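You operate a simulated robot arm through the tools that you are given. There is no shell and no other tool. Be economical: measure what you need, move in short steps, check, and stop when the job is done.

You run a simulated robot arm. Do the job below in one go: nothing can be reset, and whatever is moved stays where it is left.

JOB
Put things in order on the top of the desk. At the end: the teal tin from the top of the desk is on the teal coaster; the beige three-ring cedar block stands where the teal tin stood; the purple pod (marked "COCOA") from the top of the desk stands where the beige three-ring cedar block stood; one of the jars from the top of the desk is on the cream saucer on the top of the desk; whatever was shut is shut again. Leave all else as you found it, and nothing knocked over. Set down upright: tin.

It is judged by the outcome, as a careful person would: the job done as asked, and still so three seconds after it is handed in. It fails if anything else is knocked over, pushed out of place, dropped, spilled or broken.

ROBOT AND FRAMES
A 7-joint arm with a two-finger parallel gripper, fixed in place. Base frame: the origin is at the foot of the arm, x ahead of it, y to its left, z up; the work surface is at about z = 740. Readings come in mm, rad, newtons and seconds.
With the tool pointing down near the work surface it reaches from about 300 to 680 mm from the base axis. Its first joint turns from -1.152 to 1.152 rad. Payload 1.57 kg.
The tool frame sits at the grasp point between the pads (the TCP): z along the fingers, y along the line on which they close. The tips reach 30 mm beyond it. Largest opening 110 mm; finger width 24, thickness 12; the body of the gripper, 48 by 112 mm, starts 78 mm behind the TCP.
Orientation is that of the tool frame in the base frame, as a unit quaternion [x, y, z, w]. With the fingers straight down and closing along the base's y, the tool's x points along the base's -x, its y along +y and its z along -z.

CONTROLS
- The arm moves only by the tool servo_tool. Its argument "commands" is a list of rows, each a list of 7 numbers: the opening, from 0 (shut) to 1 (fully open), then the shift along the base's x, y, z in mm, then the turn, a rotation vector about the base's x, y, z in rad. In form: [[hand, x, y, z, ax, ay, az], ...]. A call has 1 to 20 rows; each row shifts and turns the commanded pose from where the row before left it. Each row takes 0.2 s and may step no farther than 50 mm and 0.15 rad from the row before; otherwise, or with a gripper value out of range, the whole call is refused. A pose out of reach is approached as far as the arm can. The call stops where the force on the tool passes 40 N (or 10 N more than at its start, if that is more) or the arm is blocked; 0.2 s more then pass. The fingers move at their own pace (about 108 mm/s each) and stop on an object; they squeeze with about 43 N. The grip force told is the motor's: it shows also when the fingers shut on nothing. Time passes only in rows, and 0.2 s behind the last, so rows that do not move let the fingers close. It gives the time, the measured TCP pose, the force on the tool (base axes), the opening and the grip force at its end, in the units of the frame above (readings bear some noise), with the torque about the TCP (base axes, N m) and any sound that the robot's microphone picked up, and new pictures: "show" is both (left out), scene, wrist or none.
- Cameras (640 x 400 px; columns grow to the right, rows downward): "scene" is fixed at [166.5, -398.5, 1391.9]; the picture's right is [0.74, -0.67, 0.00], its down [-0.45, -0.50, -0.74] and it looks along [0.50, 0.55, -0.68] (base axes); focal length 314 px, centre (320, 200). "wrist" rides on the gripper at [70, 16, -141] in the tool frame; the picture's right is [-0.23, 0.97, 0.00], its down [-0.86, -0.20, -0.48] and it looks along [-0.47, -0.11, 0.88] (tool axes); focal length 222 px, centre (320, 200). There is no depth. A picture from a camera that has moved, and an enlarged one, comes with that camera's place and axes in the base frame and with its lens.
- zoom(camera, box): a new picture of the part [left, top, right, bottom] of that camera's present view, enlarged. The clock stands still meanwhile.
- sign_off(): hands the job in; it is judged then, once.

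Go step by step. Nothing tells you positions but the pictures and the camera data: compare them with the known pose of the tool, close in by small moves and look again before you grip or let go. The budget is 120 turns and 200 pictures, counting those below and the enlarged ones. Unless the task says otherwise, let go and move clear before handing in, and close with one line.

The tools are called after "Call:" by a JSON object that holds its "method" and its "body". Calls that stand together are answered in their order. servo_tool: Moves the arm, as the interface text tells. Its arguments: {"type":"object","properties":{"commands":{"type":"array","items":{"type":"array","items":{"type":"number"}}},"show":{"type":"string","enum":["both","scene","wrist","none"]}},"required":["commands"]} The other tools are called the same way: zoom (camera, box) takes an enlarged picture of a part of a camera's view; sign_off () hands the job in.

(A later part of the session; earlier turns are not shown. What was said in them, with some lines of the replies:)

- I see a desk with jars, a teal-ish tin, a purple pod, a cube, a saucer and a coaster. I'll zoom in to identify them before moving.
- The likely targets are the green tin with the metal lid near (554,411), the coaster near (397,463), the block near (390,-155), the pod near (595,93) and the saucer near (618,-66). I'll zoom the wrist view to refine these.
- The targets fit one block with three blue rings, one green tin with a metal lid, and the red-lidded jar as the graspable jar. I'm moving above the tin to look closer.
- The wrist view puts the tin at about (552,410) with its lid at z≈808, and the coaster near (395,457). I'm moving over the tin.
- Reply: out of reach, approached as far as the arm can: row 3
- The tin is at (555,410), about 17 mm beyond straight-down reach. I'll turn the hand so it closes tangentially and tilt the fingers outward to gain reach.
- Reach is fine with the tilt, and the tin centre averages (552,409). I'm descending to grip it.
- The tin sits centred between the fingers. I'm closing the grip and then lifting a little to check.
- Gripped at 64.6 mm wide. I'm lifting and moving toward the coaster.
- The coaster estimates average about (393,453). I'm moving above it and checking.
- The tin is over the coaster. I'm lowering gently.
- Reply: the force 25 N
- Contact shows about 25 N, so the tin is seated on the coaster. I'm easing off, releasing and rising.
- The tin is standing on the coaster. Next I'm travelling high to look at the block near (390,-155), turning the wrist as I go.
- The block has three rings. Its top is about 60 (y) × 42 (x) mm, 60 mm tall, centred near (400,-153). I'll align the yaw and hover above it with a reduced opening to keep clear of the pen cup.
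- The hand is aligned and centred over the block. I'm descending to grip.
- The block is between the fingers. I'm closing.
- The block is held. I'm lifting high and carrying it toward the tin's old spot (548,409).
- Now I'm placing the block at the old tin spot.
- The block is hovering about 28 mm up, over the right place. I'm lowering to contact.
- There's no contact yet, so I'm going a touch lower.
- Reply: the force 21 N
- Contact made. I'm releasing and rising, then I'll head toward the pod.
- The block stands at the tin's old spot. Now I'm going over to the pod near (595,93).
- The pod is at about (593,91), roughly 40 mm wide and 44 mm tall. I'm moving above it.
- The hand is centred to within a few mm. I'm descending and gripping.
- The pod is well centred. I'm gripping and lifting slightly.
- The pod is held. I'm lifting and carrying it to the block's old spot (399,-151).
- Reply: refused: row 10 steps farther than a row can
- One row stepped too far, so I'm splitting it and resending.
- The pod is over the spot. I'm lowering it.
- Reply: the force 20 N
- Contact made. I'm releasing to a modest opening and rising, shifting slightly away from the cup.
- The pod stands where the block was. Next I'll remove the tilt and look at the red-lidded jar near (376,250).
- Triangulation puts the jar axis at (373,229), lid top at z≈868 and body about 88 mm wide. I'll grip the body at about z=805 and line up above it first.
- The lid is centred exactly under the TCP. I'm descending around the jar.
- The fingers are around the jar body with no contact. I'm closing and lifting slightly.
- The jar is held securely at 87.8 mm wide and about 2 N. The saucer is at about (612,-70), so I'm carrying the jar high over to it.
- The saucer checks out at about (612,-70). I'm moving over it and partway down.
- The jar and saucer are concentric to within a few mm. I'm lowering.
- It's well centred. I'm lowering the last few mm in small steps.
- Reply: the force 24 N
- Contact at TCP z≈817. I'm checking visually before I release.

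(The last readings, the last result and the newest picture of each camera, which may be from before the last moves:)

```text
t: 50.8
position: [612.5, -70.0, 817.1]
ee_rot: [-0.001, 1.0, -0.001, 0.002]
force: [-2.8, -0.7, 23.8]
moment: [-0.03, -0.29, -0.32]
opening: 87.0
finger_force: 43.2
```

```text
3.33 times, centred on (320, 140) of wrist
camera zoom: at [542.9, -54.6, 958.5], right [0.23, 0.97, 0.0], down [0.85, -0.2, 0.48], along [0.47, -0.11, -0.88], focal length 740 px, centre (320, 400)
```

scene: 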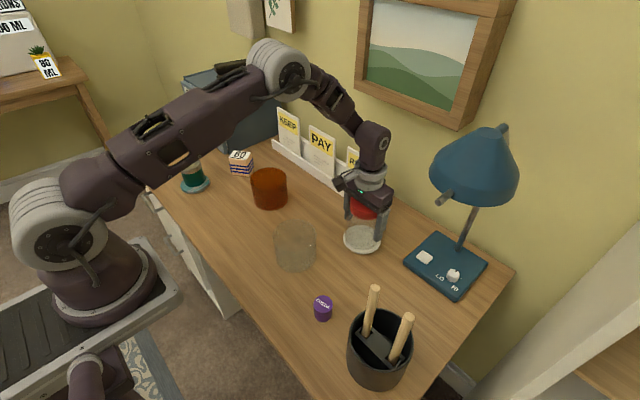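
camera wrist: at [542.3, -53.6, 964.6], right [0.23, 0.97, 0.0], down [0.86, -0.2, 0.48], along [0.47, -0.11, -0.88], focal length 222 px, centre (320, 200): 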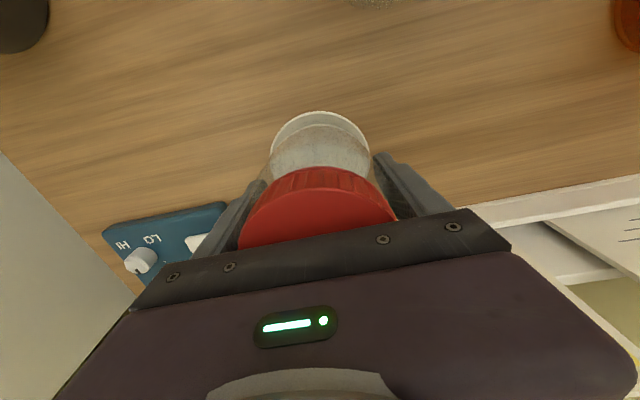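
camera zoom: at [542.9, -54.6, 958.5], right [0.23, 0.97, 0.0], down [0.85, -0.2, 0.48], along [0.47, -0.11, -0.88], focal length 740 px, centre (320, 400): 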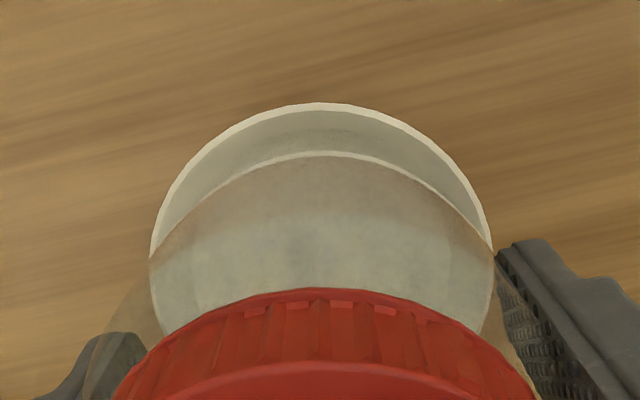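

The torque suggests contact is on the far (+x) side, and the near-side gap is larger. I'll lift 3 mm, shift 5 mm toward −x and touch down again.

Call:
{"method": "servo_tool", "body": {"commands": [[0.6, 0, 0, 5, 0, 0, 0], [0.6, -5, 0, 0, 0, 0, 0], [0.6, 0, 0, 0, 0, 0, 0]], "show": "none"}}

Call:
{"method": "zoom", "body": {"camera": "scene", "box": [310, 180, 430, 270]}}

Call:
{"method": "zoom", "body": {"camera": "wrist", "box": [240, 80, 400, 200]}}

```text
t: 51.6
position: [606.1, -69.0, 821.1]
ee_rot: [-0.001, 1.0, -0.001, -0.001]
force: [-0.2, 0.2, -1.7]
moment: [0.0, 0.04, 0.01]
opening: 87.1
finger_force: 43.1
```

```text
4.44 times, centred on (370, 225) of scene
camera zoom: at [166.5, -398.5, 1391.8], right [0.74, -0.67, 0.0], down [-0.45, -0.5, -0.74], along [0.5, 0.55, -0.68], focal length 1398 px, centre (98, 89)
```

zoom: 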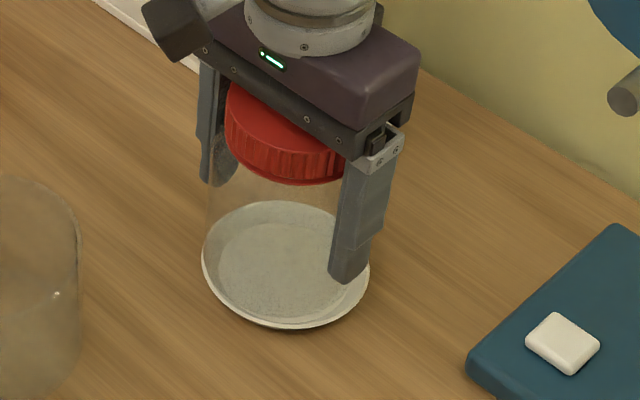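

```text
3.33 times, centred on (320, 140) of wrist
camera zoom: at [537.8, -53.8, 962.3], right [0.23, 0.97, 0.0], down [0.86, -0.2, 0.48], along [0.47, -0.11, -0.88], focal length 740 px, centre (320, 400)
```

zoom: 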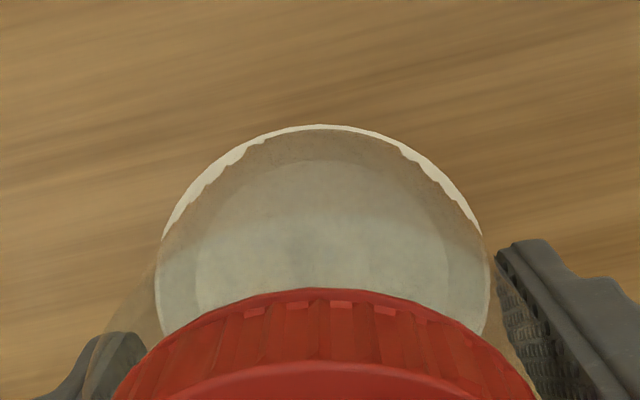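

Touching down again and comparing the torque.

Call:
{"method": "servo_tool", "body": {"commands": [[0.6, 0, 0, -2, 0, 0, 0], [0.6, 0, 0, -1.5, 0, 0, 0], [0.6, 0, 0, 0, 0, 0, 0]], "show": "none"}}

```text
t: 52.4
position: [608.0, -69.4, 818.6]
ee_rot: [-0.001, 1.0, -0.001, 0.0]
force: [-0.9, 2.8, 8.4]
moment: [0.14, 0.43, -0.05]
opening: 86.8
finger_force: 42.8
```

Now the contact is on the near side, so the centre lies between. I'm lifting, shifting +3.5 mm and trying again.

Call:
{"method": "servo_tool", "body": {"commands": [[0.6, 0, 0, 4, 0, 0, 0], [0.6, 3.5, 0, 0, 0, 0, 0], [0.6, 0, 0, -3, 0, 0, 0], [0.6, 0, 0, -1.5, 0, 0, 0], [0.6, 0, 0, -1, 0, 0, 0], [0.6, 0, 0, 0, 0, 0, 0]], "show": "none"}}

Call:
{"method": "zoom", "body": {"camera": "scene", "box": [310, 180, 430, 270]}}

Call:
{"method": "zoom", "body": {"camera": "wrist", "box": [240, 80, 400, 200]}}

```text
t: 53.8
position: [611.6, -68.7, 817.8]
ee_rot: [-0.001, 1.0, -0.001, 0.002]
force: [2.7, -1.0, 17.6]
moment: [0.23, 0.36, -0.09]
opening: 86.8
finger_force: 43.1
```

```text
4.44 times, centred on (370, 225) of scene
camera zoom: at [166.2, -398.5, 1391.9], right [0.74, -0.67, 0.0], down [-0.45, -0.5, -0.74], along [0.5, 0.55, -0.68], focal length 1398 px, centre (98, 89)
```

zoom: 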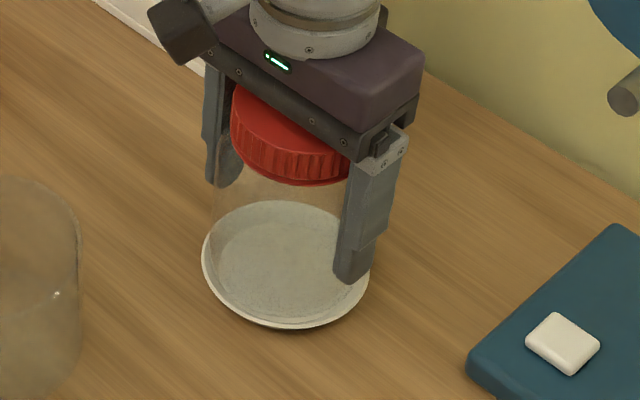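

```text
3.33 times, centred on (320, 140) of wrist
camera zoom: at [541.5, -53.9, 958.4], right [0.23, 0.97, 0.0], down [0.85, -0.2, 0.48], along [0.47, -0.11, -0.88], focal length 740 px, centre (320, 400)
```

zoom: 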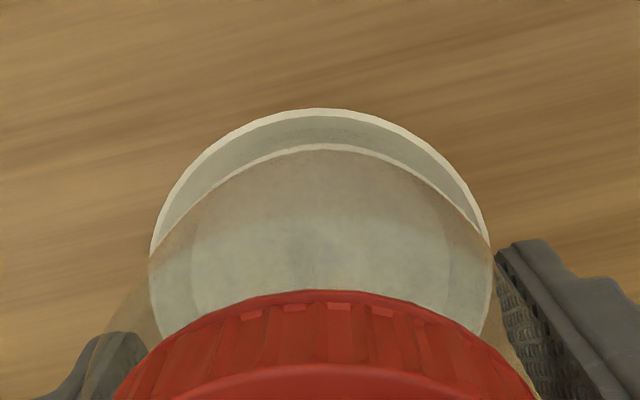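

The two touches bracket the centre (contact flips side between x=611 and 612.5), so I'm nudging +0.7 mm, easing the load and releasing.

Call:
{"method": "servo_tool", "body": {"commands": [[0.6, 0.7, -0.5, 1, 0, 0, 0], [0.6, 0, 0, 0, 0, 0, 0]], "show": "none"}}

```text
t: 54.4
position: [611.8, -69.8, 817.9]
ee_rot: [-0.001, 1.0, 0.0, 0.0]
force: [4.0, -1.2, 8.2]
moment: [0.12, -0.05, -0.05]
opening: 86.8
finger_force: 43.4
```

Call:
{"method": "servo_tool", "body": {"commands": [[0.6, 0.8, 0, 0.4, 0, 0, 0], [0.6, 0, 0, 0, 0, 0, 0]], "show": "wrist"}}

```text
t: 55.0
position: [612.5, -69.6, 816.9]
ee_rot: [0.0, 1.0, -0.001, 0.0]
force: [-1.7, 0.8, 5.8]
moment: [0.22, 0.18, 0.05]
opening: 86.7
finger_force: 42.6
camera wrist: at [542.5, -54.1, 958.6], right [0.22, 0.97, 0.0], down [0.86, -0.2, 0.48], along [0.46, -0.11, -0.88], focal length 222 px, centre (320, 200)
```

wrist: 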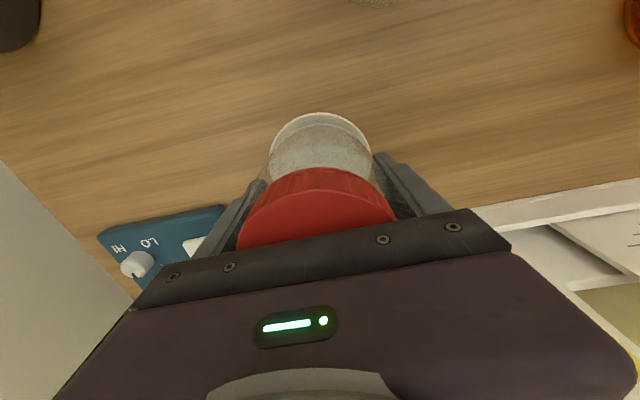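

Loads are now small, so I'm opening while stationary and then looking.

Call:
{"method": "servo_tool", "body": {"commands": [[0.85, 0, 0, 0, 0, 0, 0], [0.95, 0, 0, 0, 0, 0, 0], [1, 0, 0, 0, 0, 0, 0], [1, 0, 0, 0, 0, 0, 0]]}}

Call:
{"method": "zoom", "body": {"camera": "scene", "box": [310, 180, 430, 270]}}

```text
t: 56.0
position: [613.3, -69.7, 817.8]
ee_rot: [-0.001, 1.0, 0.0, 0.001]
force: [0.0, -0.6, -0.4]
moment: [0.01, 0.03, 0.03]
opening: 109.9
finger_force: 0.0
camera wrist: at [542.9, -54.2, 958.8], right [0.23, 0.97, 0.0], down [0.86, -0.2, 0.48], along [0.47, -0.11, -0.88], focal length 222 px, centre (320, 200)
```

scene: 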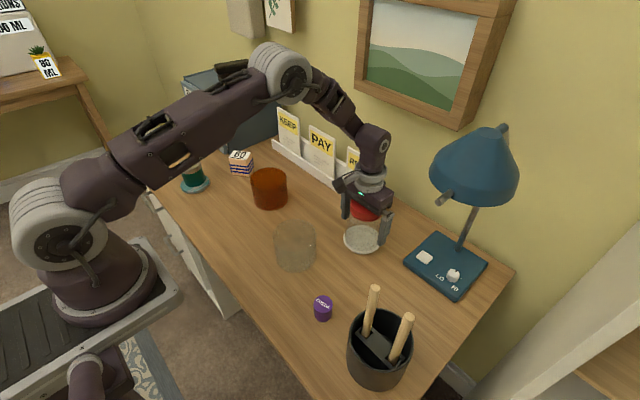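
wrist: 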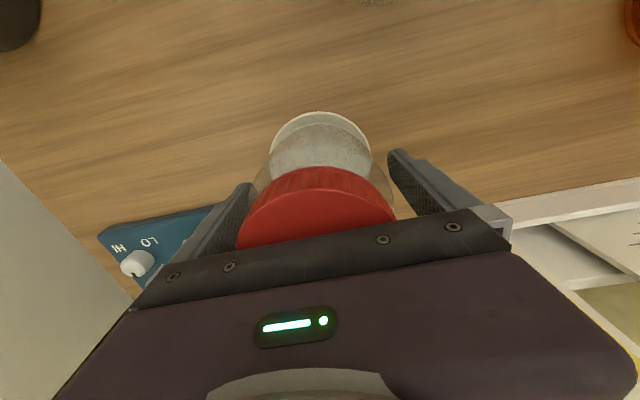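

```text
4.44 times, centred on (370, 225) of scene
camera zoom: at [166.5, -398.5, 1391.9], right [0.74, -0.67, 0.0], down [-0.45, -0.5, -0.74], along [0.5, 0.55, -0.68], focal length 1398 px, centre (98, 89)
```

zoom: 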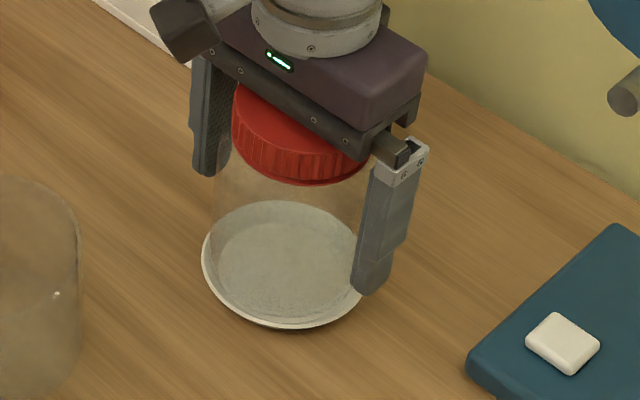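

The jar stands on the saucer. I'm rising straight up slowly and backing clear.

Call:
{"method": "servo_tool", "body": {"commands": [[1, 0, 0, 15, 0, 0, 0], [1, 0, 0, 25, 0, 0, 0], [1, 0, 0, 30, 0, 0, 0], [1, 0, 0, 40, 0, 0, 0], [1, 0, 0, 30, 0, 0, 0], [1, -40, 20, 10, 0, 0, 0], [1, -40, 25, 0, 0, 0, 0], [1, -40, 25, 0, 0, 0, 0], [1, -40, 25, 0, 0, 0, 0], [1, 0, 0, 0, 0, 0, 0]]}}

Call:
{"method": "zoom", "body": {"camera": "scene", "box": [310, 160, 430, 260]}}

Call:
{"method": "zoom", "body": {"camera": "scene", "box": [160, 60, 340, 220]}}

```text
t: 58.2
position: [451.7, 25.7, 965.6]
ee_rot: [-0.001, 1.0, 0.0, 0.0]
force: [-1.1, 0.0, -0.4]
moment: [0.02, -0.02, -0.01]
opening: 110.1
finger_force: 0.1
camera wrist: at [381.8, 41.4, 1106.8], right [0.23, 0.97, 0.0], down [0.86, -0.2, 0.48], along [0.47, -0.11, -0.88], focal length 222 px, centre (320, 200)
```

scene: 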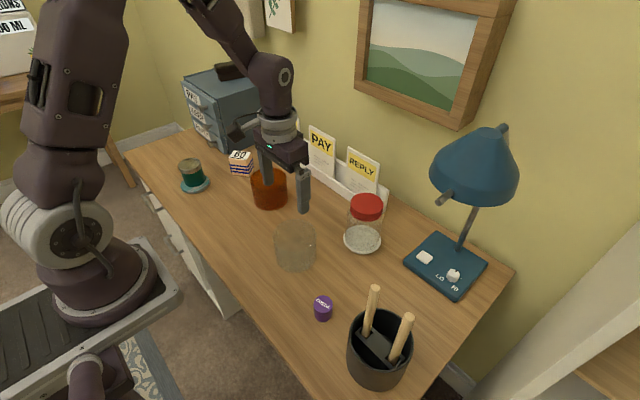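
wrist: 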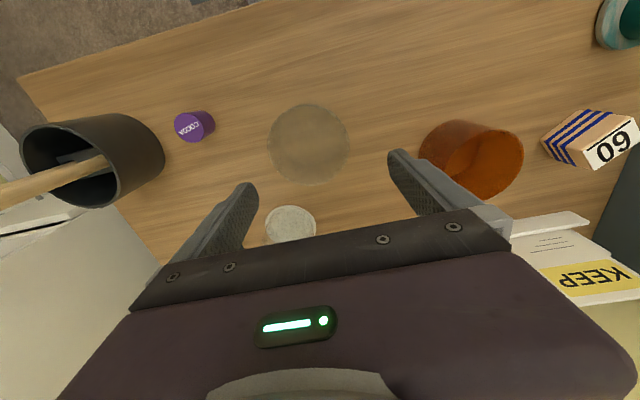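

```text
4.00 times, centred on (370, 210) of scene
camera zoom: at [166.5, -398.5, 1391.9], right [0.74, -0.67, 0.0], down [-0.45, -0.5, -0.74], along [0.5, 0.55, -0.68], focal length 1258 px, centre (120, 160)
```

zoom: 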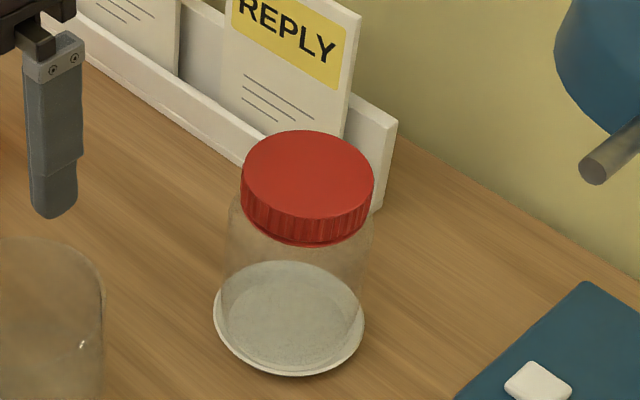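

```text
2.50 times, centred on (250, 140) of scene
camera zoom: at [166.5, -398.5, 1391.9], right [0.74, -0.67, 0.0], down [-0.45, -0.5, -0.74], along [0.5, 0.55, -0.68], focal length 786 px, centre (495, 350)
```

zoom: 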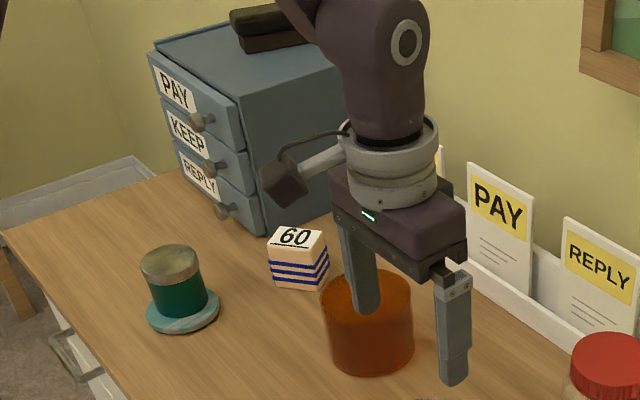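

The jar stands on the saucer, and the saucer hasn't moved. I'll take one last look at the tin and block.

Call:
{"method": "zoom", "body": {"camera": "scene", "box": [170, 140, 270, 210]}}

```text
5.71 times, centred on (220, 175) of scene
camera zoom: at [166.5, -398.5, 1391.9], right [0.74, -0.67, 0.0], down [-0.45, -0.5, -0.74], along [0.5, 0.55, -0.68], focal length 1797 px, centre (891, 343)
```

zoom: 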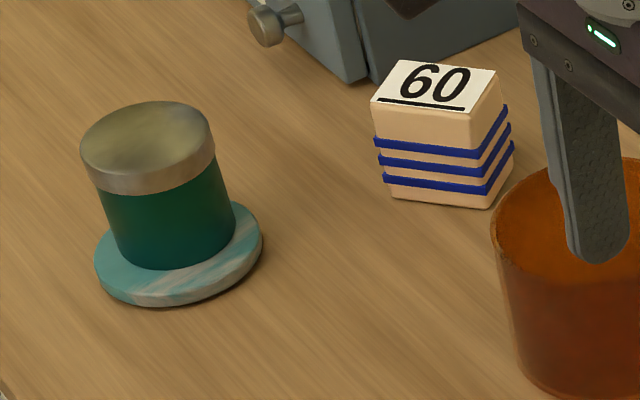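

All the items are upright and in place: the tin is on the coaster, the block is on the tin's old spot, the pod is on the block's old spot, and the jar is on the saucer. The drawers are shut and the arm is clear.

Call:
{"method": "sign_off", "body": {}}

```text
The job is handed in.
```

The job is done and handed in: the teal tin stands upright on the teal coaster, the three-ring block is about where the tin was (within roughly 10 mm), the COCOA pod is where the block was, the red-lidded jar is on the cream saucer, and I opened nothing and saw nothing else disturbed.
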